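You operate a simulated robot arm through the tools that you are given. There is no shell and no other tool.

Carry out the task below with a simulated robot arm. There is one attempt and no reset: what you move stays moved.

JOB
Sew the label on the Single swatch and put it in the tray marked Sewn.
Fine: use the sewing slide plate, the clamp lever and Sew; wait till the run ends; leave clamp open, slide out, dial and power as they are. Where these are worked on the way, their far stop is far enough and under half their travel is too little: sewing slide plate.
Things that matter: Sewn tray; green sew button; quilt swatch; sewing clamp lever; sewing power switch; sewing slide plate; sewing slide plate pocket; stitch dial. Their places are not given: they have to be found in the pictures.

It is judged by the outcome, as a careful person would: the job done as asked, and still so three seconds after it is handed in. It fails if anything else is knocked over, pushed out of place, dropped, spilled or broken.

ROBOT AND FRAMES
A 7-joint arm with a two-finger gripper, fixed in place. Base frame: the origin is at the foot of the arm, x ahead of it, y to its left, z up; the work surface is at about z = 0.8. Units: m, rad, N and s.
With the tool pointing down near the work surface it reaches from about 0.34 to 0.72 m from the base axis. Its first joint turns from -1.152 to 1.152 rad. Payload 2.45 kg.
Tool frame: the origin (TCP) lies between the finger pads and is the grasp point; the fingertips stand 0.026 m ahead of it; z points along the fingers, y is the line along which they close. The gripper opens to 0.096 m. The gripper's body begins 0.069 m behind the TCP.
Orientation is that of the tool frame in the base frame, as a unit quaternion [x, y, z, w]. With the fingers straight down and closing along the base's y, the tool's x points along the base's -x, its y along +y and its z along -z.

CONTROLS
- The arm moves only by the tool nudge_tool. Its argument "plan" is a list of rows, each a list of 2 entries, a list of its own where there are three numbers: the shift along the base's x, y, z in m, then the turn, a rotation vector about the base's x, y, z in rad. In form: [[[tx, ty, tz], [wx, wy, wz]], ...]. A call has 1 to 20 rows; each row shifts and turns the commanded pose from where the row before left it. "gripper" is the closure, from 0 (fully open) to 1 (shut), set as the call begins (left out, the last holds). Each row takes 0.2 s and may step no farther than 0.05 m and 0.15 rad from the row before; otherwise, or with a gripper value out of range, the whole call is refused. A pose out of reach is approached as far as the arm can. The call stops where the force on the tool passes 40 N (or 10 N more than at its start, if that is more) or the arm is blocked; 0.2 s more then pass. Each finger halts on what it meets, pressing with about 30 N; the grip force reading is that of the motor and also rises with nothing between the fingers. The clock runs only during rows and for 0.2 s after the last one: add rows that do not move to give the fingers time. The reply holds the time, the measured pose of the TCP, the force on the tool along the base axes, the opening and the grip force, in the units named above and with some noise, with the torque about the TCP (base axes, N m) and any sound that the robot's microphone picked up.
- Cameras (640 x 400 px; columns grow to the right, rows downward): "scene" is fixed at [0.1494, -0.3776, 1.4354]; the picture's right is [0.90, -0.43, 0.00], its down [-0.21, -0.44, -0.87] and it looks along [0.38, 0.79, -0.49] (base axes); focal length 329 px, centre (320, 200). "wrist" rides on the gripper at [0.082, 0.003, -0.098] in the tool frame; the picture's right is [-0.04, 1.00, 0.00], its down [-0.73, -0.03, -0.68] and it looks along [-0.68, -0.03, 0.73] (tool axes); focal length 256 px, centre (320, 200).
- grab_frame(camera): a new picture of that camera. The clock stands still meanwhile.
- measure_at(camera, pixels): there is no depth. For up to 12 entries [column, row, z] of the newest picture of that camera ("zoom" is the newest enlarged one), the place [x, y] in the base frame at which the ray of that pixel passes the height z, good to about 0.002 m. The clock stands still meanwhile.
- zoom(camera, box): a new picture of the part [left, top, right, bottom] of that camera's present view, enlarged. The clock stands still meanwhile.
- finish_job(): hands the job in; it is judged then, once.

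Open the gripper and draw the arm clear of the work before you hand the job in, unless the task says otherwise.

The tools are called as name(argument=value, ...) on one line, values as JSON. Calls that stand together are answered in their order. nudge_tool: Moves the arm, as the interface text tells. Its arguments: {"type":"object","properties":{"plan":{"type":"array","items":{"type":"array"}},"gripper":{"type":"number"}},"required":["plan"]} The other tools are called the same way: grab_frame (camera) takes a picture; measure_at (camera, pixels) gives the place at which the rays of pixels pass given heights; zoom (camera, box) takes an enlarged picture of a part of a camera's view; finish_job () hands the job in.

At the start:

```text
clock: 0.0
position: [0.4085, 0.1066, 1.142]
orientation: [0.0, 1.0, 0.0, 0.0]
wrist_force: [0.1, -0.5, -0.1]
moment: [0.0, 0.02, 0.0]
width: 0.0962
finger_force: 0.1
```

scene: 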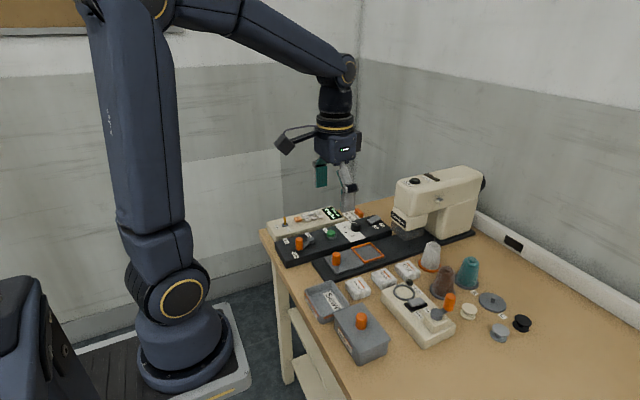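
wrist: 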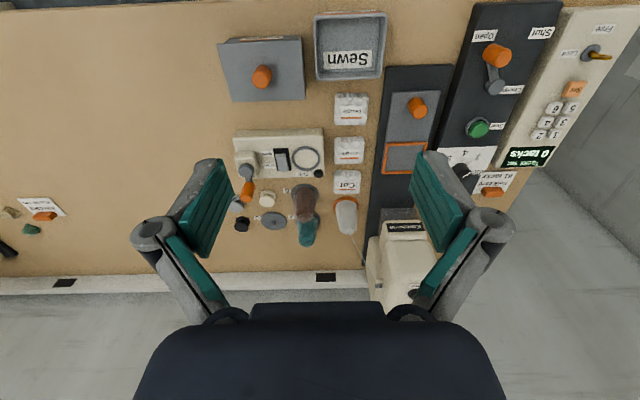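

The scene shows the sewing station with a control strip, slide plate and trays. I'll zoom in on both cameras to read labels and identify items.

zoom(camera="scene", box=[250, 190, 410, 290])

zoom(camera="scene", box=[290, 250, 470, 370])

zoom(camera="wrist", box=[440, 0, 640, 210])

zoom(camera="wrist", box=[200, 0, 460, 250])

```text
4.00 times, centred on (330, 240) of scene
```

zoom: 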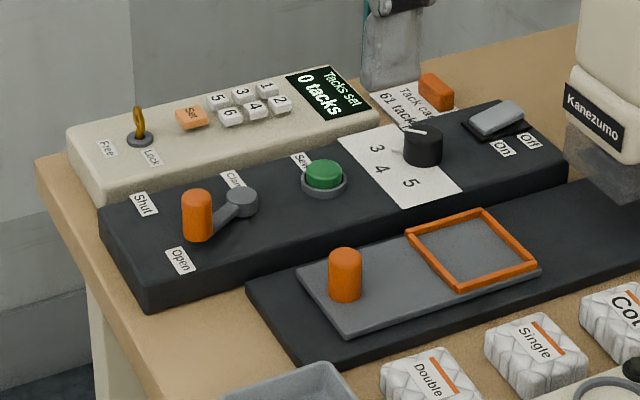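

```text
3.33 times, centred on (380, 310) of scene
```

zoom: 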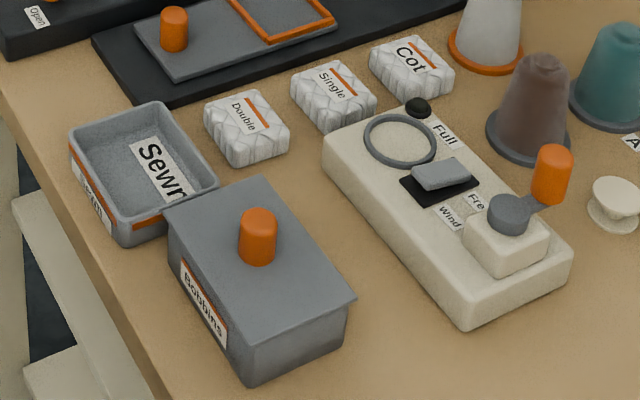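

```text
1.90 times, centred on (540, 105) of wrist
```

zoom: 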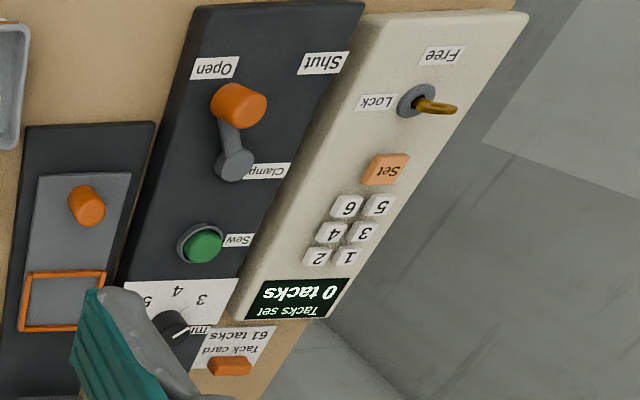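

```text
1.60 times, centred on (330, 125) of wrist
```

zoom: 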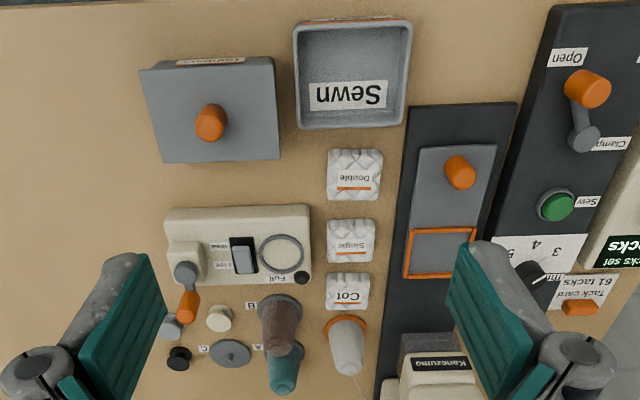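

I'll measure the main features (Single swatch, slide knob, pocket frame, clamp, Sew button, Sewn tray) at several heights in both cameras to triangulate.

grab_frame(camera="scene")

grab_frame(camera="wrist")

measure_at(camera="scene", pixels=[[384, 275, 0.8], [384, 275, 0.83], [336, 253, 0.82], [336, 253, 0.86], [299, 238, 0.85], [299, 238, 0.9], [331, 233, 0.82], [331, 233, 0.86], [368, 252, 0.81], [368, 252, 0.83], [327, 302, 0.8], [327, 302, 0.83]])

measure_at(camera="wrist", pixels=[[349, 150, 0.8], [349, 150, 0.83], [417, 107, 0.82], [417, 107, 0.86], [497, 55, 0.85], [497, 55, 0.9], [478, 127, 0.82], [478, 127, 0.86], [405, 158, 0.81], [405, 158, 0.83], [350, 47, 0.8], [350, 47, 0.83]])

```text
taken
```

scene: 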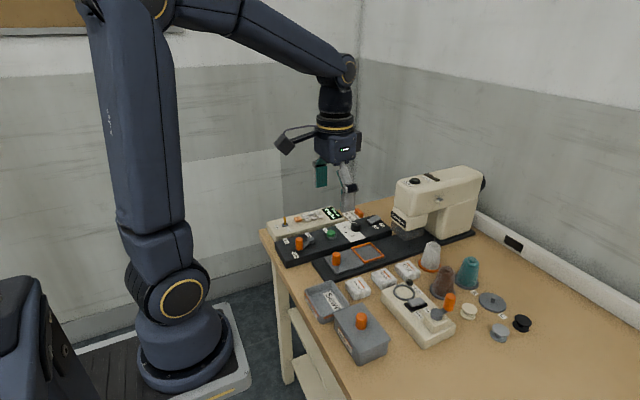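

```text
taken
```

wrist: 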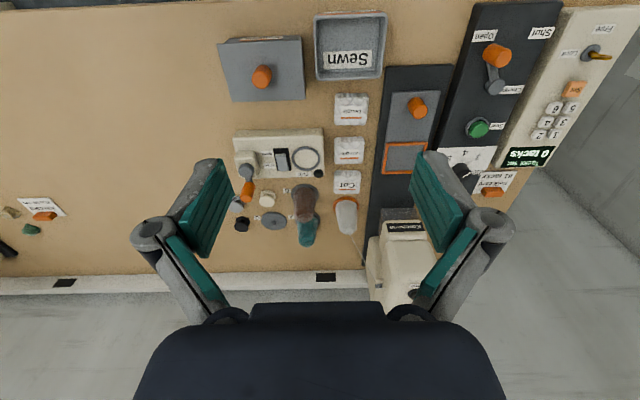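

```text
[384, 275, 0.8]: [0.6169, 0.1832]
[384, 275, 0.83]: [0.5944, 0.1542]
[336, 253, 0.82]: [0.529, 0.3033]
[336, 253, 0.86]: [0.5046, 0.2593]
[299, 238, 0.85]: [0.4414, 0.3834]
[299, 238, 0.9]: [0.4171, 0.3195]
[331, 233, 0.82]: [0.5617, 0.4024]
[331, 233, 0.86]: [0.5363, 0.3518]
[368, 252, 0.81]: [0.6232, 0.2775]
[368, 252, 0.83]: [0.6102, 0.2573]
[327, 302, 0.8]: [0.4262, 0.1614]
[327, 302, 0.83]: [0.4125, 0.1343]
```

```text
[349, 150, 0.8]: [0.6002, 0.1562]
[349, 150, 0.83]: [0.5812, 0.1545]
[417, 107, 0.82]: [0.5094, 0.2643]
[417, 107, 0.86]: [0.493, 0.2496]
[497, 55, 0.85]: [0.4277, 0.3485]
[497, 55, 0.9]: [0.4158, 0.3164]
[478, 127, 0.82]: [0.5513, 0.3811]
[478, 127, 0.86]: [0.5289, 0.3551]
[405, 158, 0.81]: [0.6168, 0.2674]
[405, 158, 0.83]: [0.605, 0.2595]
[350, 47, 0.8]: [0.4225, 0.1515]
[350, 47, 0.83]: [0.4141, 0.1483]
```

Triangulation gives roughly: Single swatch (0.585,0.155,0.83), slide knob (0.49,0.245,0.87), pocket (0.61,0.26,0.826), clamp knob (0.415,0.313,0.905), Sew (0.535,0.358,0.855), tray (0.42,0.15). I move above the swatch for a closer look.

nudge_tool(plan=[[[0.03, 0.0097, -0.025], [0, 0, 0]], [[0.03, 0.0097, -0.025], [0, 0, 0]], [[0.03, 0.0097, -0.025], [0, 0, 0]], [[0.03, 0.0097, -0.025], [0, 0, 0]], [[0.03, 0.0097, -0.025], [0, 0, 0]], [[0, 0, 0], [0, 0, 0]]], gripper=0)

grab_frame(camera="wrist")

```text
clock: 1.4
position: [0.5581, 0.1533, 1.0172]
orientation: [0.0, 1.0, 0.0, 0.0]
wrist_force: [-0.7, 0.3, 0.6]
moment: [-0.01, 0.0, 0.04]
width: 0.0958
finger_force: 0.2
```

```text
taken
```

wrist: 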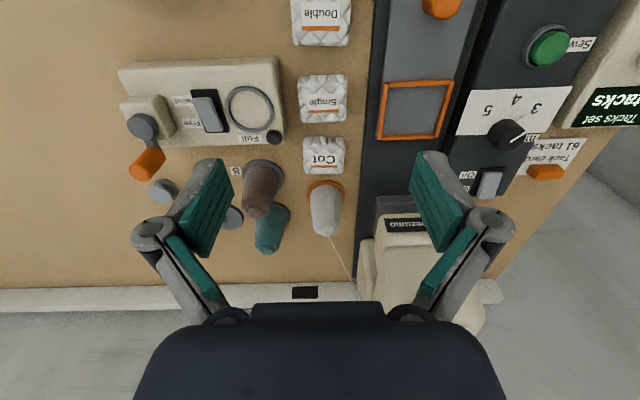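

The Single swatch is at about (323,98). I zoom on it and the pocket for edges.

zoom(camera="wrist", box=[260, 40, 480, 180])

zoom(camera="scene", box=[300, 220, 440, 310])

```text
2.86 times, centred on (370, 110) of wrist
```

zoom: 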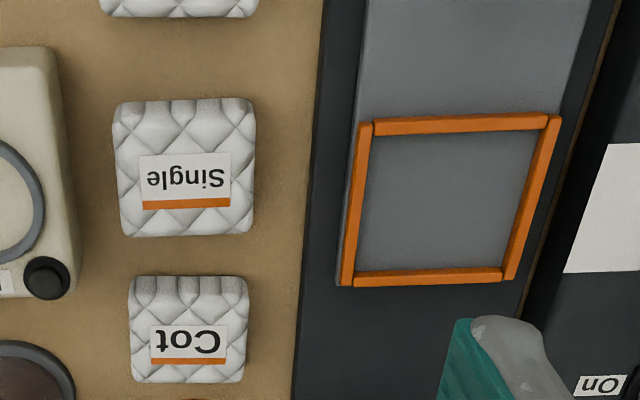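

```text
4.44 times, centred on (370, 265) of scene
```

zoom: 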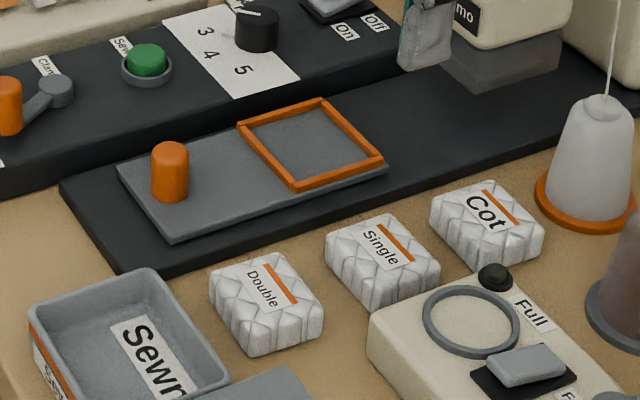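

Measuring swatch edges and pocket frame corners in the wrist view (converted from the zoom) at candidate heights.

measure_at(camera="wrist", pixels=[[299.4, 103, 0.825], [346.2, 103, 0.825], [322.8, 84.1, 0.83], [322.8, 122.2, 0.83], [322.8, 75, 0.8], [388.9, 87.6, 0.82], [446.2, 84.8, 0.82], [433.6, 133.8, 0.82], [382.6, 135.2, 0.82], [365.6, 100, 0.81], [288, 100, 0.83], [322.8, 136.6, 0.83]])

measure_at(camera="zoom", pixels=[[325, 240, 0.83], [390, 213, 0.83], [440, 262, 0.83], [378, 282, 0.83], [252, 132, 0.82], [318, 105, 0.82], [370, 155, 0.82], [300, 182, 0.82], [374, 312, 0.8], [440, 287, 0.8], [118, 165, 0.82], [170, 240, 0.82]])

```text
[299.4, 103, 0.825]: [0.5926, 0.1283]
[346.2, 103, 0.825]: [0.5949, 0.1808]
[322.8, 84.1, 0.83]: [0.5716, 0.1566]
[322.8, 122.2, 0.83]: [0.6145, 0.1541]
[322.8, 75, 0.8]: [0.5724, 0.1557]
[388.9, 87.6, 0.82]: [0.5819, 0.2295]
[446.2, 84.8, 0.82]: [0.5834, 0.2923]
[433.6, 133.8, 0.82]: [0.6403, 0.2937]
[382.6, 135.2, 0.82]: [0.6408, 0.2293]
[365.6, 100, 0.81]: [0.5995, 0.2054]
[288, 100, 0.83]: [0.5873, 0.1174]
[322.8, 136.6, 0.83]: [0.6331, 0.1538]
```

```text
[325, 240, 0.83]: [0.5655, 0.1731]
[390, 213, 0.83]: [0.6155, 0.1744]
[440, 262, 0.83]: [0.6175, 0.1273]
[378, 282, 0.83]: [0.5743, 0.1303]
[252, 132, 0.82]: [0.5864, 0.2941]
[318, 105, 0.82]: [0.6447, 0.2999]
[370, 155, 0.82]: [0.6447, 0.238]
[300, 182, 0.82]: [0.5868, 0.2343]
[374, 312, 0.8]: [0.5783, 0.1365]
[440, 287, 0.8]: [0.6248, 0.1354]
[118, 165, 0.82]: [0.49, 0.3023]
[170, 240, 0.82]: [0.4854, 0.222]
```

Swatch centre ≈ (0.594, 0.1545), about 0.047×0.052; pocket interior ≈ (0.611, 0.261), about 0.059×0.063. I'll descend above the swatch with fingers narrowed to ~0.066 to pass between winder and plate, then check.

nudge_tool(plan=[[[0.018, 0.001, -0.04], [0, 0, 0]], [[0.018, 0.0015, -0.04], [0, 0, 0]], [[0, 0, 0], [0, 0, 0]], [[0, 0, 0], [0, 0, 0]]], gripper=0.31)

grab_frame(camera="wrist")

grab_frame(camera="scene")

```text
clock: 2.4
position: [0.5954, 0.1562, 0.9368]
orientation: [0.0, 1.0, 0.0, 0.0]
wrist_force: [0.5, -0.1, 0.8]
moment: [-0.01, -0.01, -0.01]
width: 0.0662
finger_force: 0.1
```

```text
taken
```

wrist: 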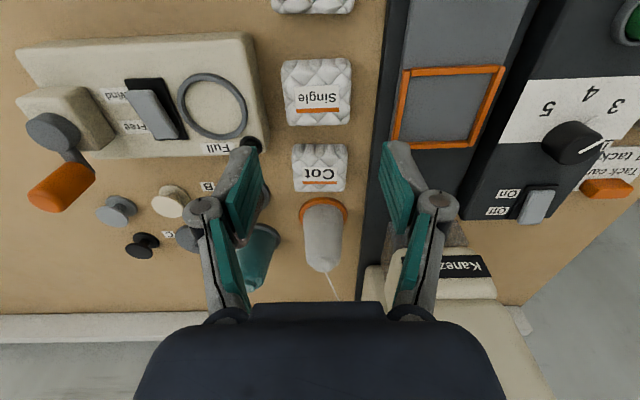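

```text
taken
```

scene: 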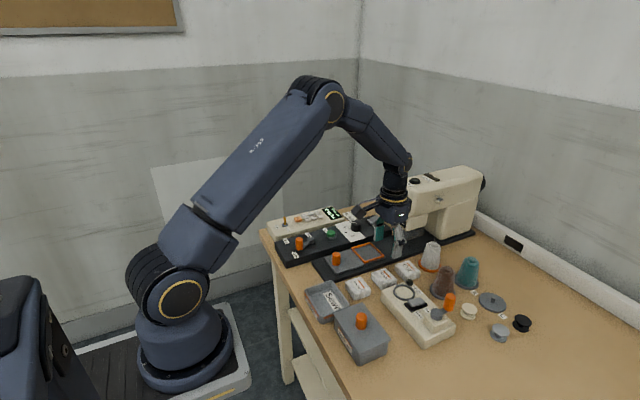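

From closer, I re-measure swatch, winder edge, plate edge and pocket.

measure_at(camera="wrist", pixels=[[283, 95, 0.82], [351, 95, 0.82], [317, 82, 0.83], [317, 125, 0.825], [260, 95, 0.8], [264, 130, 0.8], [378, 95, 0.81], [411, 76, 0.822], [494, 74, 0.822], [467, 140, 0.822], [402, 140, 0.822], [250, 95, 0.85]])

zoom(camera="wrist", box=[230, 0, 550, 200])

```text
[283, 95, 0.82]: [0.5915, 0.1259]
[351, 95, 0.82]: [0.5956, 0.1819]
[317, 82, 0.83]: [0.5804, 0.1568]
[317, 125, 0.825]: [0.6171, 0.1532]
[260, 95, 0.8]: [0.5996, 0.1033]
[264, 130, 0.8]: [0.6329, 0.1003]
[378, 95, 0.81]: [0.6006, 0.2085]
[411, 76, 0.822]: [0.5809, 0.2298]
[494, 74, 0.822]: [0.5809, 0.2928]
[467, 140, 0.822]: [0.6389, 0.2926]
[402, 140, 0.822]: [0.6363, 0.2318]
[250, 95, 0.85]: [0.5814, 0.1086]
```

```text
2.00 times, centred on (390, 100) of wrist
```

zoom: 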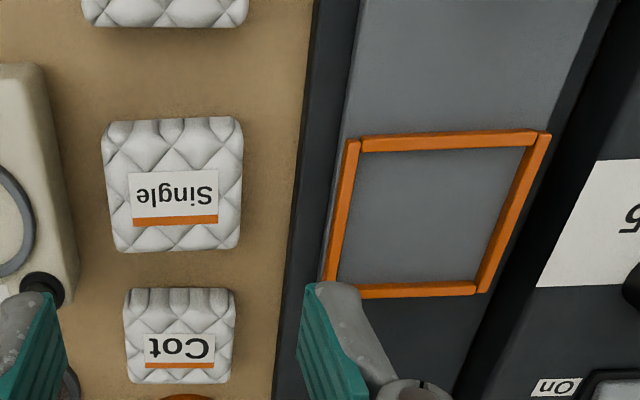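

Winder edge is at y≈0.103, plate edge ≈0.2085, swatch y 0.126–0.182: fingers fit. I descend to TCP z≈0.838 then close.

nudge_tool(plan=[[[-0.0015, -0.0015, -0.033], [0, 0, 0]], [[0, 0, -0.033], [0, 0, 0]], [[0, 0, -0.02], [0, 0, 0]], [[0, 0, -0.012], [0, 0, 0]], [[0, 0, 0], [0, 0, 0]]])

zoom(camera="wrist", box=[160, 60, 480, 260])

zoom(camera="scene", box=[340, 220, 440, 300])

```text
clock: 3.6
position: [0.5931, 0.1568, 0.838]
orientation: [0.0, 1.0, 0.001, 0.0]
wrist_force: [-0.1, 0.1, 0.5]
moment: [0.01, 0.0, 0.01]
width: 0.0657
finger_force: 0.1
```

```text
2.00 times, centred on (320, 160) of wrist
```

zoom: 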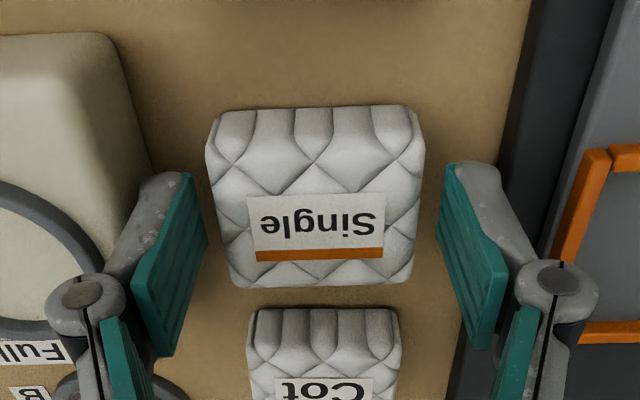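

```text
5.00 times, centred on (390, 260) of scene
```

zoom: 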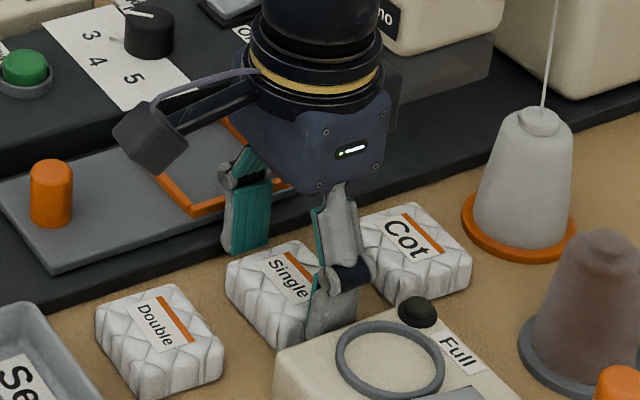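

Fingers straddle the swatch with free gaps either side; the swatch is ~2 mm toward -y, so I shift slightly and close.

nudge_tool(plan=[[[0, -0.002, 0], [0, 0, 0]], [[0, 0, 0], [0, 0, 0]]])

nudge_tool(plan=[[[0, 0, 0], [0, 0, 0]], [[0, 0, 0], [0, 0, 0]], [[0, 0, 0], [0, 0, 0]], [[0, 0, 0], [0, 0, 0]]], gripper=0.8)

```text
clock: 4.2
position: [0.594, 0.1544, 0.8379]
orientation: [0.001, 1.0, 0.001, 0.0]
wrist_force: [-0.1, 1.6, 1.3]
moment: [-0.04, 0.02, -0.01]
width: 0.0655
finger_force: 0.1
```

```text
clock: 5.2
position: [0.5942, 0.155, 0.8382]
orientation: [-0.001, 1.0, 0.001, 0.0]
wrist_force: [0.9, -1.0, 3.4]
moment: [0.0, 0.0, 0.02]
width: 0.0549
finger_force: 30.1
```

The grip holds at 0.0549 m with 30 N. I lift and move toward the pocket at a safe height.

nudge_tool(plan=[[[0, 0, 0.03], [0, 0, 0]], [[0, 0, 0.04], [0, 0, 0]], [[0.004, 0.027, 0], [0, 0, 0]], [[0.004, 0.027, 0], [0, 0, 0]], [[0.004, 0.027, 0], [0, 0, 0]], [[0.004, 0.0255, 0], [0, 0, 0]], [[0, 0, 0], [0, 0, 0]], [[0, 0, 0], [0, 0, 0]]])

grab_frame(camera="wrist")

zoom(camera="scene", box=[300, 190, 440, 290])

```text
clock: 7.0
position: [0.6082, 0.2614, 0.9099]
orientation: [0.0, 1.0, 0.0, 0.0]
wrist_force: [-0.6, 1.1, -0.7]
moment: [-0.03, 0.02, -0.01]
width: 0.0546
finger_force: 29.6
```

```text
taken
```

wrist: 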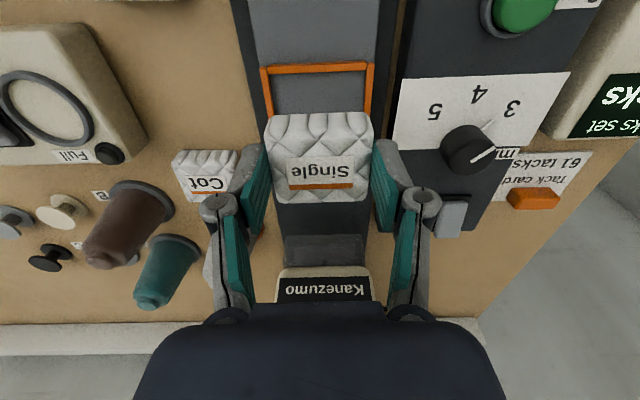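

```text
4.00 times, centred on (370, 240) of scene
```

zoom: 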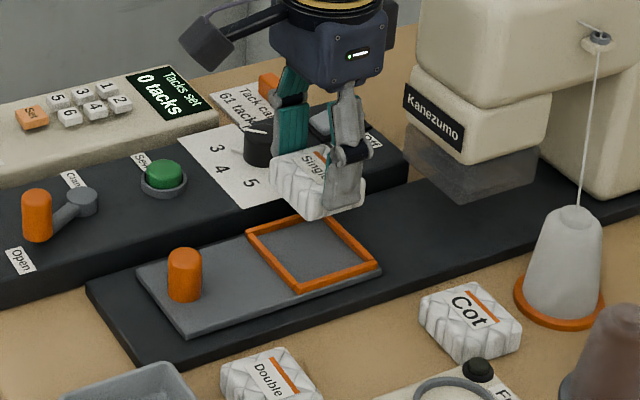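

I check pocket frame inner corners from here before lowering.

zoom(camera="wrist", box=[220, 30, 420, 155])

measure_at(camera="wrist", pixels=[[272, 74, 0.825], [366, 72, 0.825], [270, 105, 0.825], [365, 105, 0.825]])

```text
3.20 times, centred on (320, 92) of wrist
```

zoom: 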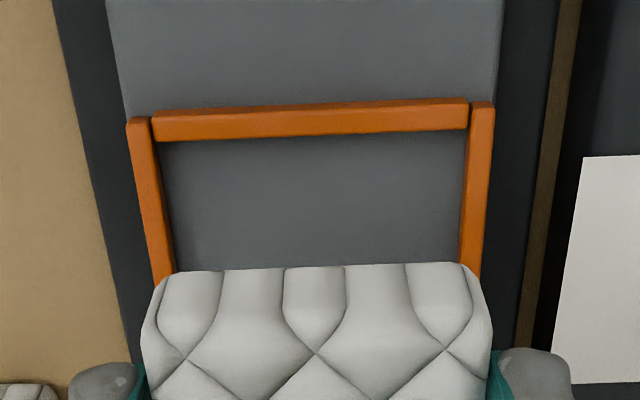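

```text
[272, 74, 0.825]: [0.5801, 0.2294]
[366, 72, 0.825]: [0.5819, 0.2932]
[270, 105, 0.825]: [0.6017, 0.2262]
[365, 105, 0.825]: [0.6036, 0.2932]
```

Pocket centre ≈ (0.610, 0.261), matching the held swatch. I lower to just above the frame and look.

nudge_tool(plan=[[[0.001, 0.0, -0.02], [0, 0, 0]], [[0, 0, -0.015], [0, 0, 0]], [[0, 0, 0], [0, 0, 0]]])

zoom(camera="wrist", box=[220, 50, 420, 175])

zoom(camera="scene", box=[320, 215, 420, 278])

```text
clock: 7.8
position: [0.6118, 0.2618, 0.8753]
orientation: [-0.001, 1.0, 0.0, 0.0]
wrist_force: [-0.9, 0.5, -0.1]
moment: [-0.02, -0.02, 0.01]
width: 0.0547
finger_force: 29.8
```

```text
3.20 times, centred on (320, 112) of wrist
```

zoom: 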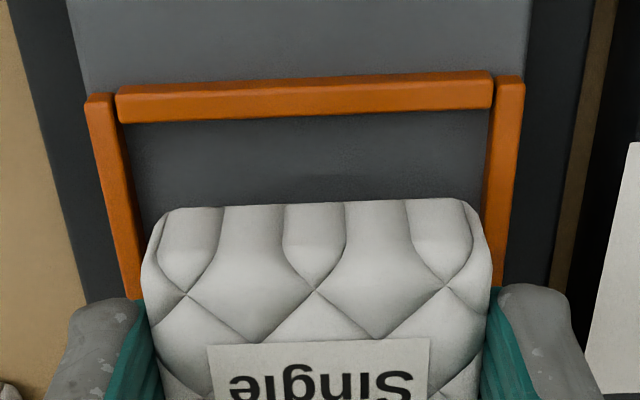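

```text
6.35 times, centred on (370, 246) of scene
```

zoom: 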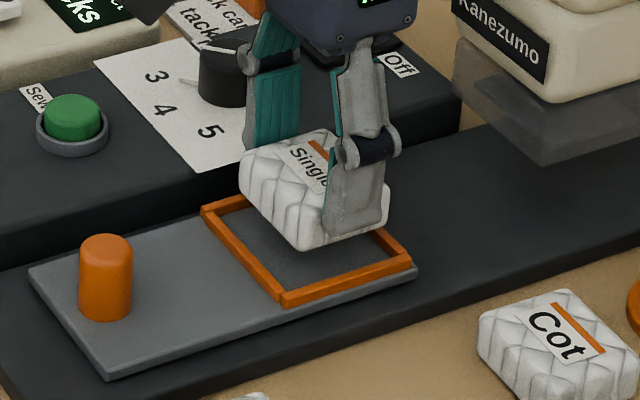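

The swatch is aligned over the frame. I lower in small steps watching force.

nudge_tool(plan=[[[-0.001, -0.0005, -0.005], [0, 0, 0]], [[0, 0, -0.004], [0, 0, 0]], [[0, 0, -0.003], [0, 0, 0]], [[0, 0, 0], [0, 0, 0]]])

zoom(camera="wrist", box=[220, 50, 420, 175])

zoom(camera="scene", box=[320, 215, 420, 278])

```text
clock: 8.8
position: [0.6088, 0.2603, 0.8632]
orientation: [0.001, 1.0, 0.0, 0.0]
wrist_force: [-0.6, 0.1, -0.9]
moment: [-0.01, -0.02, 0.0]
width: 0.0549
finger_force: 30.0
```

```text
3.20 times, centred on (320, 112) of wrist
```

zoom: 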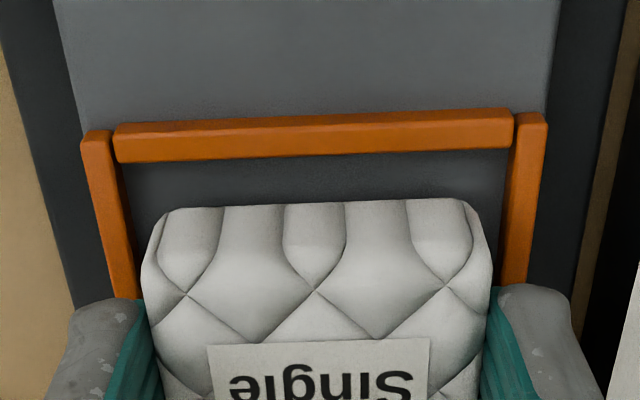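

```text
6.35 times, centred on (370, 246) of scene
```

zoom: 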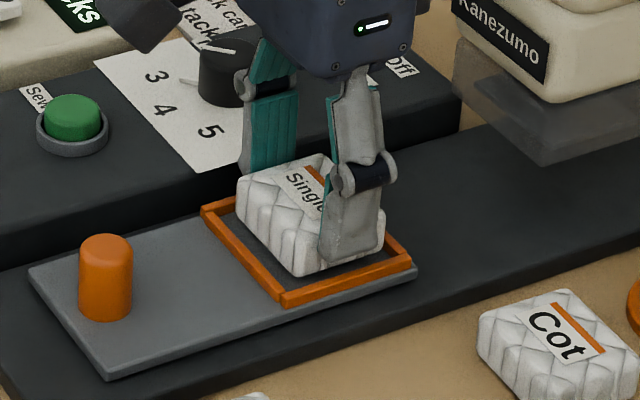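

Still no contact, swatch inside the frame outline. Lower a few mm more.

nudge_tool(plan=[[[0, 0.0005, -0.003], [0, 0, 0]], [[0, 0, -0.002], [0, 0, 0]], [[0, 0, 0], [0, 0, 0]]])

zoom(camera="wrist", box=[220, 50, 420, 175])

zoom(camera="scene", box=[320, 215, 420, 278])

```text
clock: 9.6
position: [0.6085, 0.2616, 0.8593]
orientation: [0.0, 1.0, 0.001, 0.002]
wrist_force: [-1.9, -1.8, 15.8]
moment: [-0.12, 0.15, 0.0]
width: 0.0549
finger_force: 30.3
```

```text
3.20 times, centred on (320, 112) of wrist
```

zoom: 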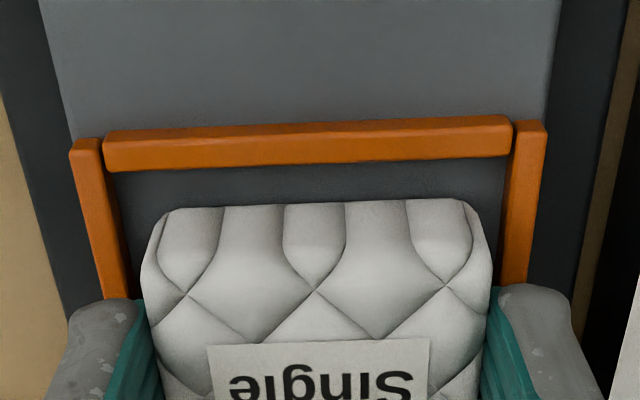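

```text
6.35 times, centred on (370, 246) of scene
```

zoom: 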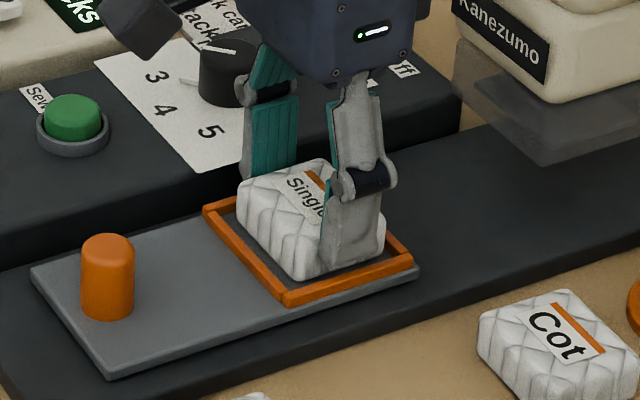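

Contact at z≈0.859 with ~16 N, central: the swatch is seated on the pocket floor. I ease up slightly and open partially (stay clear of the control box).

nudge_tool(plan=[[[0, 0, 0.001], [0, 0, 0]], [[0, 0, 0], [0, 0, 0]], [[0, 0, 0], [0, 0, 0]]], gripper=0.3)

nudge_tool(plan=[[[0, 0, 0.02], [0, 0, 0]], [[0, 0, 0.04], [0, 0, 0]], [[0, 0, 0.03], [0, 0, 0]], [[0, 0, 0], [0, 0, 0]]])

grab_frame(camera="wrist")

zoom(camera="scene", box=[300, 200, 420, 280])

```text
clock: 10.4
position: [0.6094, 0.2603, 0.8588]
orientation: [-0.001, 1.0, -0.001, 0.0]
wrist_force: [0.6, 0.2, 0.2]
moment: [0.04, 0.02, -0.01]
width: 0.0674
finger_force: 0.1
```

```text
clock: 11.4
position: [0.6084, 0.2603, 0.9481]
orientation: [0.0, 1.0, 0.0, 0.0]
wrist_force: [-0.1, -0.2, 0.1]
moment: [-0.04, -0.03, 0.02]
width: 0.067
finger_force: 0.0
```

```text
taken
```

wrist: 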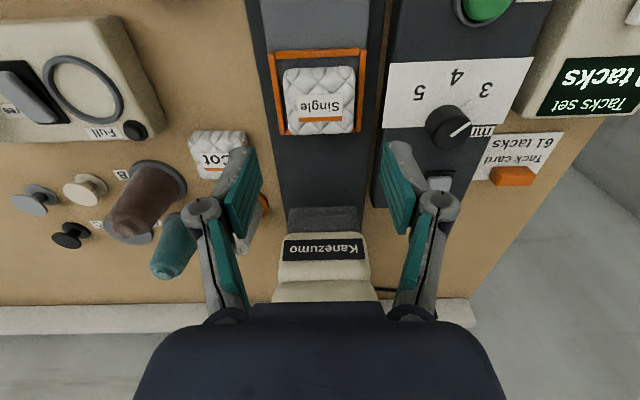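

```text
5.00 times, centred on (360, 240) of scene
```

zoom: 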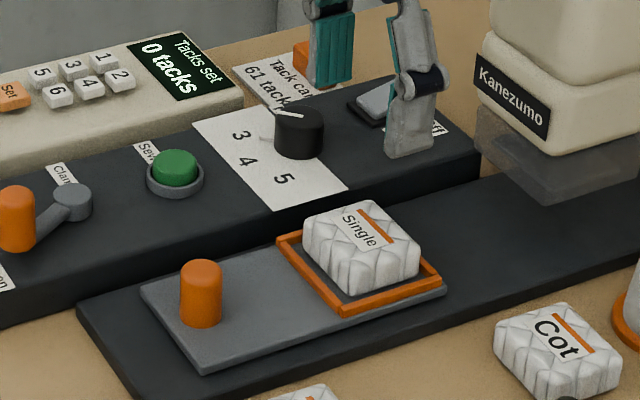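

Swatch sits well in the pocket. Next I locate the slide knob precisely and the machine head, to judge the travel and clearance.

measure_at(camera="wrist", pixels=[[323, 250, 0.9], [323, 250, 0.95], [323, 210, 0.85], [323, 210, 0.88], [458, 130, 0.87]])

measure_at(camera="zoom", pixels=[[513, 97, 0.9], [513, 97, 0.95], [550, 205, 0.83], [550, 205, 0.86], [201, 267, 0.87], [201, 267, 0.88], [201, 322, 0.825], [175, 168, 0.86], [16, 192, 0.9], [16, 192, 0.91], [75, 193, 0.88], [80, 312, 0.81]])

```text
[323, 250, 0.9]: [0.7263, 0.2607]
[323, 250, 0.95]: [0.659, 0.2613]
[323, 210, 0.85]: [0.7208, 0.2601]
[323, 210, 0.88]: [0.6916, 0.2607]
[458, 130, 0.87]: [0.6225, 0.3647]
```

```text
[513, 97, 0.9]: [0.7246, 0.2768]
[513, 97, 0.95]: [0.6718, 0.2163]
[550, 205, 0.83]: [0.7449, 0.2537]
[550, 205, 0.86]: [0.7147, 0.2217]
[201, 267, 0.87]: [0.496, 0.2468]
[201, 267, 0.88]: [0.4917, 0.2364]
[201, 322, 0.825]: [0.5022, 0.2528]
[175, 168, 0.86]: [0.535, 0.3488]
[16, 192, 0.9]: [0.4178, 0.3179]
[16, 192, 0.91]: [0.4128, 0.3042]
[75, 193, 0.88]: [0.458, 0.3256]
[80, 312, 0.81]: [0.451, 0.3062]
```

Head front face is at x≈0.715. I move back to view the slide knob closely from the wrist.

nudge_tool(plan=[[[-0.03, 0, 0.015], [0, 0, 0]], [[-0.035, -0.003, 0], [0, 0, 0]], [[-0.035, -0.003, 0], [0, 0, 0]], [[-0.035, -0.003, 0], [0, 0, 0]], [[0, 0, 0], [0, 0, 0]]])

grab_frame(camera="wrist")

```text
clock: 12.6
position: [0.4744, 0.2514, 0.9641]
orientation: [0.0, 1.0, 0.0, 0.001]
wrist_force: [0.2, 0.3, 0.1]
moment: [-0.02, 0.0, 0.02]
width: 0.0675
finger_force: 0.0
```

```text
taken
```

wrist: 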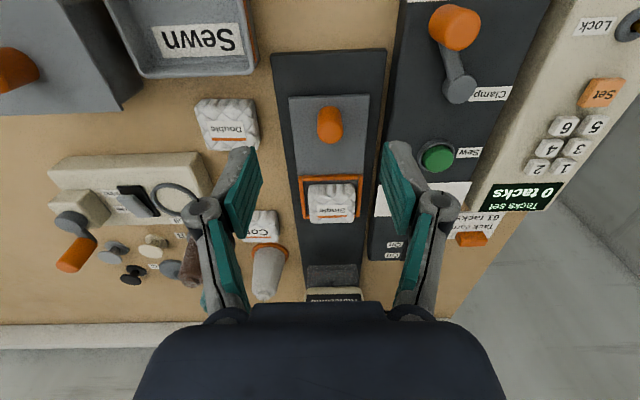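

The knob is at (330,125) with its top toward (330,135); I zoom and measure the knob, clamp lever and Sew.

zoom(camera="wrist", box=[270, 50, 510, 200])

measure_at(camera="wrist", pixels=[[329.5, 136, 0.87], [329.5, 136, 0.875], [317, 125, 0.85], [343, 125, 0.85], [330, 108, 0.825], [454, 27, 0.9], [454, 27, 0.91], [439, 158, 0.86], [438, 158, 0.855], [458, 90, 0.88], [395, 70, 0.85]])

zoom(camera="wrist", box=[390, 0, 550, 110])

```text
2.67 times, centred on (390, 125) of wrist
```

zoom: 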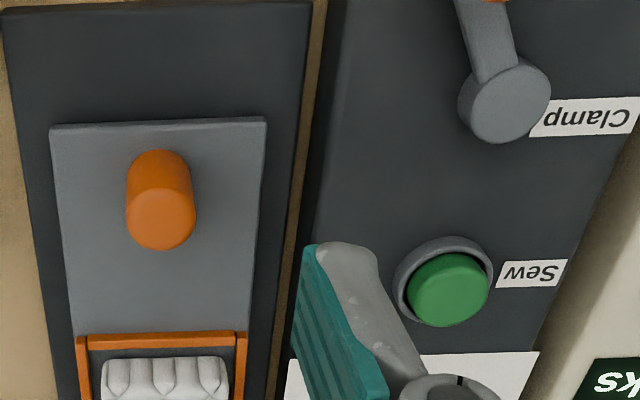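

```text
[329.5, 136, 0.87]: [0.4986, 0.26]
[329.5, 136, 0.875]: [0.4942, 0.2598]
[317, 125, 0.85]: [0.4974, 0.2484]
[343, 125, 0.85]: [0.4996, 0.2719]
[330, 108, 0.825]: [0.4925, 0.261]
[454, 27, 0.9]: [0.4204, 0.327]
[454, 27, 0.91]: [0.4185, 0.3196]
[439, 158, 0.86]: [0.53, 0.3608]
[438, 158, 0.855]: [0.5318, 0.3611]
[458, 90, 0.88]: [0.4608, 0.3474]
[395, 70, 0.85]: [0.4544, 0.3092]
```

```text
3.64 times, centred on (470, 55) of wrist
```

zoom: 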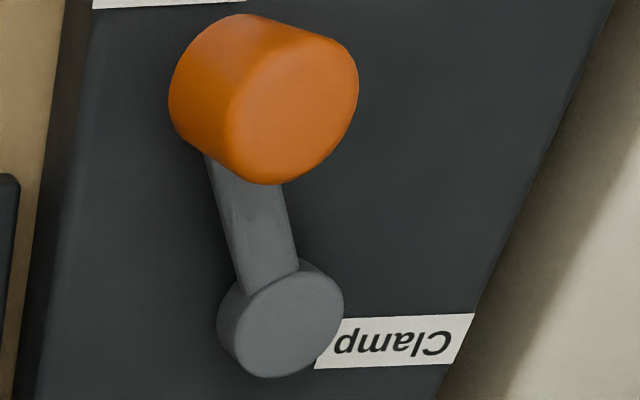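

Knob is at (0.501, 0.260), ~0.023 wide, top ≈0.86. I lower over it with fingers straddling in y.

nudge_tool(plan=[[[0.0265, 0.0088, -0.03], [0, 0, 0]], [[0, 0, -0.03], [0, 0, 0]], [[0, 0, -0.025], [0, 0, 0]], [[0, 0, -0.02], [0, 0, 0]], [[0, 0, 0], [0, 0, 0]]], gripper=0.4)

grab_frame(camera="wrist")

zoom(camera="scene", box=[290, 200, 410, 280])

```text
clock: 13.8
position: [0.5009, 0.2592, 0.8584]
orientation: [0.0, 1.0, 0.0, 0.0]
wrist_force: [0.0, -0.3, 0.7]
moment: [-0.01, 0.0, 0.0]
width: 0.0577
finger_force: 0.0
```

```text
taken
```

wrist: 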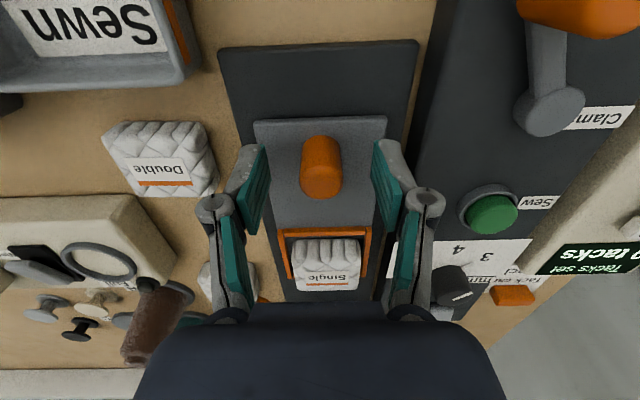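

```text
5.00 times, centred on (350, 240) of scene
```

zoom: 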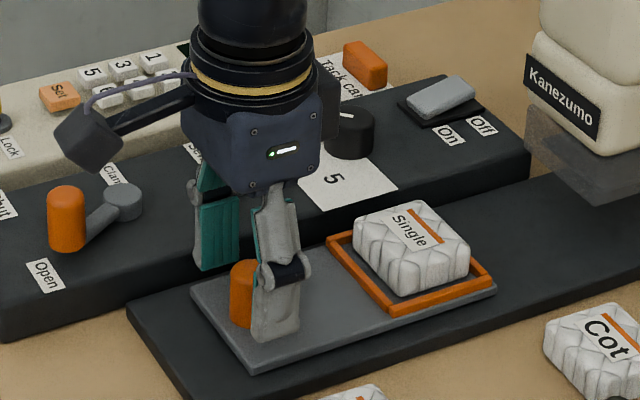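

The knob sits between the fingers, a few mm toward -x; I shift -0.003 and close.

nudge_tool(plan=[[[-0.003, 0, 0], [0, 0, 0]], [[0, 0, 0], [0, 0, 0]], [[0, 0, 0], [0, 0, 0]], [[0, 0, 0], [0, 0, 0]], [[0, 0, 0], [0, 0, 0]]], gripper=1)

grab_frame(camera="wrist")

```text
clock: 15.0
position: [0.4974, 0.2594, 0.8587]
orientation: [0.0, 1.0, 0.001, 0.0]
wrist_force: [0.7, 3.5, -4.1]
moment: [0.07, -0.1, 0.03]
width: 0.0232
finger_force: 45.4
```

```text
taken
```

wrist: 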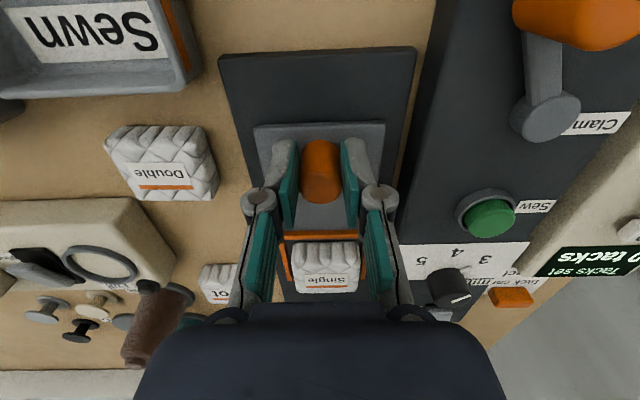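

Knob is gripped (0.0232 m). I push the slide in +x by 0.06 and check forces.

nudge_tool(plan=[[[0.01, 0, 0], [0, 0, 0]], [[0.01, 0, 0], [0, 0, 0]], [[0.01, 0, 0], [0, 0, 0]], [[0.01, 0, 0], [0, 0, 0]], [[0.01, 0, 0], [0, 0, 0]], [[0.01, 0, 0], [0, 0, 0]]])

grab_frame(camera="wrist")

zoom(camera="scene", box=[310, 160, 470, 270])

```text
clock: 16.4
position: [0.5583, 0.2605, 0.858]
orientation: [0.0, 1.0, 0.0, 0.0]
wrist_force: [-0.6, -1.2, 2.8]
moment: [-0.03, 0.12, 0.04]
width: 0.0234
finger_force: 45.2
```

```text
taken
```

wrist: 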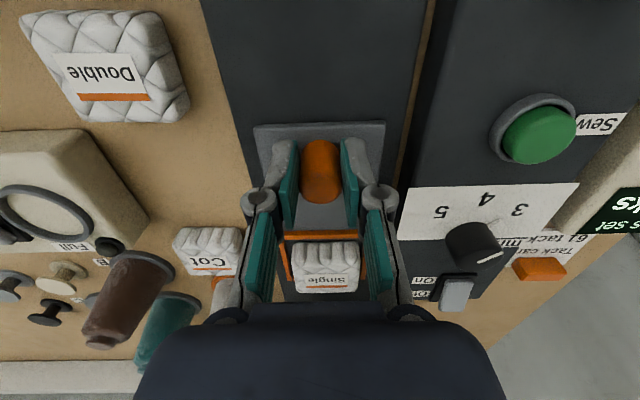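

```text
3.64 times, centred on (390, 215) of scene
```

zoom: 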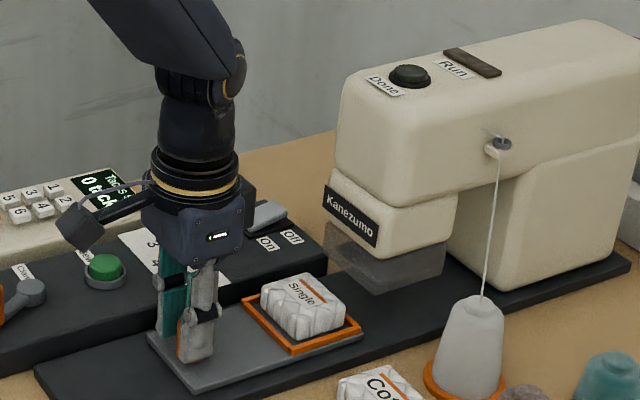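

The slide follows smoothly; Done/Run indicators are visible on the machine top. Continue another 0.04.

nudge_tool(plan=[[[0.01, 0, 0], [0, 0, 0]], [[0.01, 0, 0], [0, 0, 0]], [[0.01, 0, 0], [0, 0, 0]], [[0.01, 0, 0], [0, 0, 0]]])

zoom(camera="scene", box=[310, 160, 470, 270])

```text
clock: 17.4
position: [0.5984, 0.2601, 0.8593]
orientation: [0.0, 1.0, 0.0, 0.001]
wrist_force: [0.0, -2.2, 10.9]
moment: [-0.12, 0.61, 0.06]
width: 0.0232
finger_force: 44.9
```

```text
3.64 times, centred on (390, 215) of scene
```

zoom: 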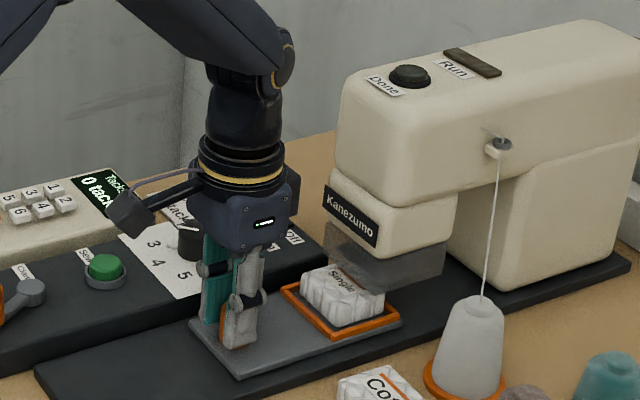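

Fz has risen to 11 N (tool pushed up ~1 mm), so I relieve z slightly and continue inward in small steps.

nudge_tool(plan=[[[0, 0, 0.0015], [0, 0, 0]], [[0.008, 0, 0], [0, 0, 0]], [[0.008, 0, 0], [0, 0, 0]]])

zoom(camera="scene", box=[330, 190, 450, 270])

grab_frame(camera="wrist")

```text
clock: 18.2
position: [0.6135, 0.2594, 0.8582]
orientation: [0.0, 1.0, 0.0, -0.001]
wrist_force: [0.4, -0.2, -2.1]
moment: [-0.06, -0.86, -0.04]
width: 0.0234
finger_force: 44.9
```

```text
5.00 times, centred on (390, 230) of scene
```

zoom: 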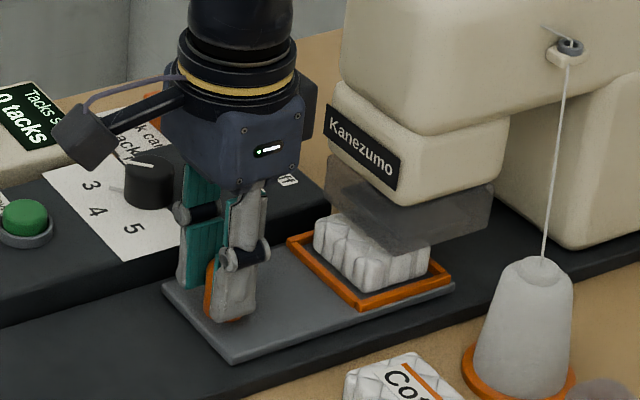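

```text
taken
```

wrist: 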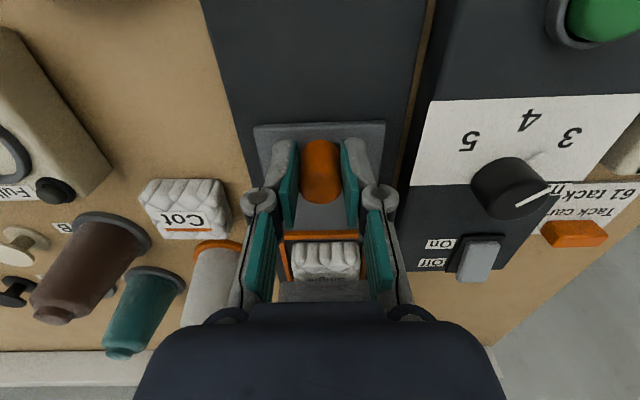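

The swatch is going under the presser block. I continue inward until the stop.

nudge_tool(plan=[[[0.006, 0, 0], [0, 0, 0]], [[0.006, 0, 0], [0, 0, 0]], [[0.006, 0, 0], [0, 0, 0]]])

zoom(camera="scene", box=[330, 190, 450, 270])

```text
clock: 19.0
position: [0.6314, 0.2598, 0.8582]
orientation: [0.001, 1.0, 0.0, -0.001]
wrist_force: [1.2, 1.3, -8.8]
moment: [0.0, -0.33, 0.01]
width: 0.0231
finger_force: 45.2
```

```text
5.00 times, centred on (390, 230) of scene
```

zoom: 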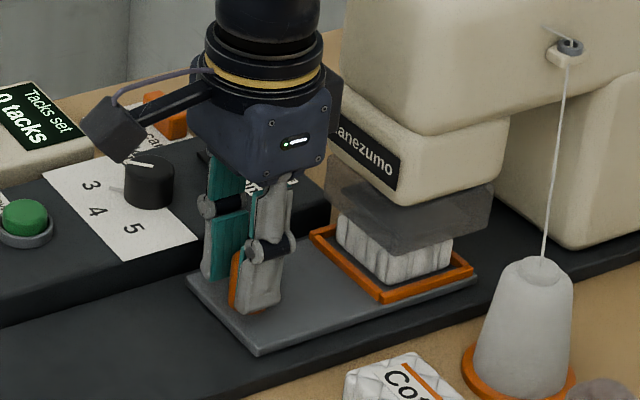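

Fz −9 N now, so I lower the command 1 mm and continue in small steps.

nudge_tool(plan=[[[0, 0, -0.001], [0, 0, 0]], [[0.005, 0, 0], [0, 0, 0]], [[0.005, 0, 0], [0, 0, 0]]])

zoom(camera="scene", box=[330, 190, 450, 270])

```text
clock: 19.8
position: [0.6384, 0.2595, 0.8591]
orientation: [0.0, 1.0, -0.001, -0.005]
wrist_force: [-27.5, -7.7, 15.7]
moment: [-0.39, 0.25, -0.03]
width: 0.0232
finger_force: 45.0
```

```text
5.00 times, centred on (390, 230) of scene
```

zoom: 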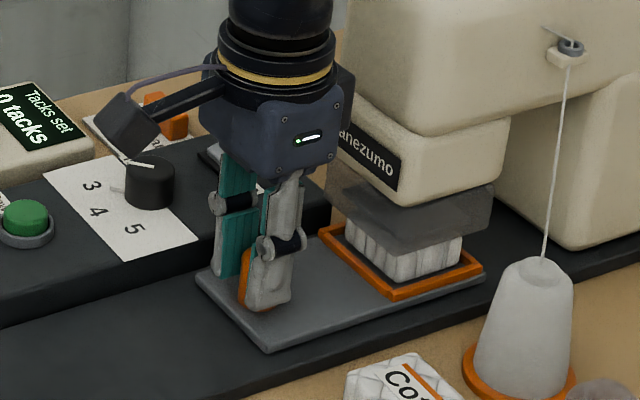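

Fx −27.5 N with little moment at x≈0.638: the slide is at its far stop (0.14 m travel). I relax the push, release and lift.

nudge_tool(plan=[[[-0.0015, 0, 0.001], [0, 0, 0]], [[0, 0, 0], [0, 0, 0]], [[0, 0, 0], [0, 0, 0]], [[0, 0, 0], [0, 0, 0]]], gripper=0.45)

nudge_tool(plan=[[[0, 0, 0.02], [0, 0, 0]], [[-0.01, 0, 0.04], [0, 0, 0]], [[-0.045, 0, 0.015], [0, 0, 0]], [[-0.045, 0.01, 0.01], [0, 0, 0]], [[-0.045, 0.01, 0.01], [0, 0, 0]], [[-0.045, 0.01, 0.01], [0, 0, 0]], [[0, 0, 0], [0, 0, 0]]])

grab_frame(camera="wrist")

zoom(camera="scene", box=[330, 190, 450, 270])

```text
clock: 20.8
position: [0.6408, 0.2594, 0.8593]
orientation: [0.001, 1.0, -0.001, 0.0]
wrist_force: [0.2, 0.4, -0.3]
moment: [-0.02, -0.01, 0.01]
width: 0.0527
finger_force: 0.1
```

```text
clock: 22.4
position: [0.4517, 0.2907, 0.9639]
orientation: [0.0, 1.0, 0.0, 0.0]
wrist_force: [0.6, -0.4, 0.3]
moment: [0.01, -0.01, 0.0]
width: 0.0527
finger_force: 0.0
```

```text
taken
```

wrist: 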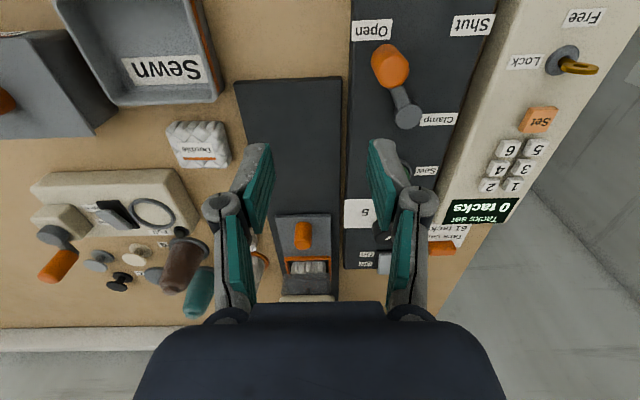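

```text
5.00 times, centred on (390, 230) of scene
```

zoom: 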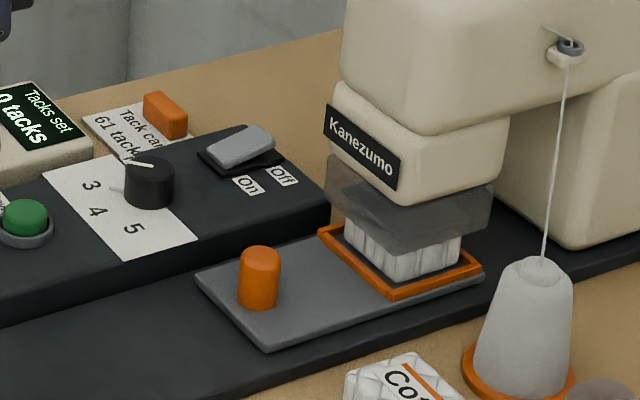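

Slide is in with the swatch under the presser. Now the clamp lever: I move back to see it better.

nudge_tool(plan=[[[-0.03, 0.015, 0.02], [0, 0, 0]], [[-0.03, 0.015, 0.02], [0, 0, 0]], [[0, 0, 0], [0, 0, 0]], [[0, 0, 0], [0, 0, 0]]])

grab_frame(camera="wrist")

zoom(camera="scene", box=[260, 195, 370, 270])

```text
clock: 23.4
position: [0.3903, 0.3215, 1.002]
orientation: [0.0, 1.0, -0.001, -0.001]
wrist_force: [-0.1, 0.0, -0.1]
moment: [0.0, 0.01, 0.01]
width: 0.0528
finger_force: 0.0
```

```text
taken
```

wrist: 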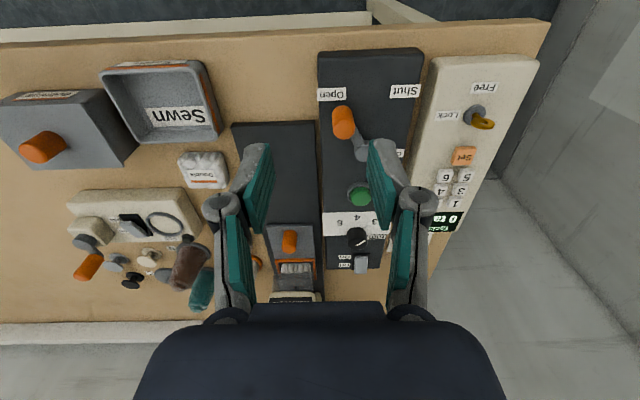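

```text
5.33 times, centred on (315, 232) of scene
```

zoom: 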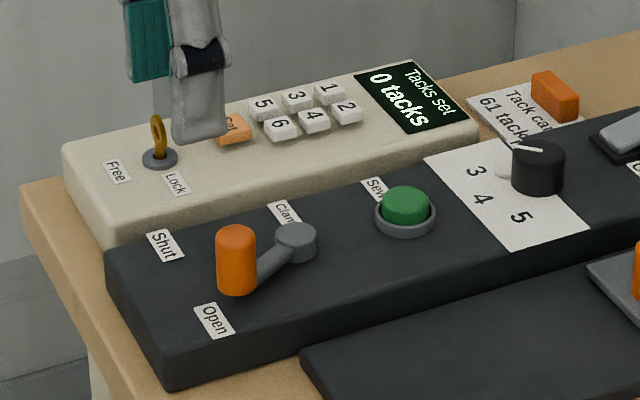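

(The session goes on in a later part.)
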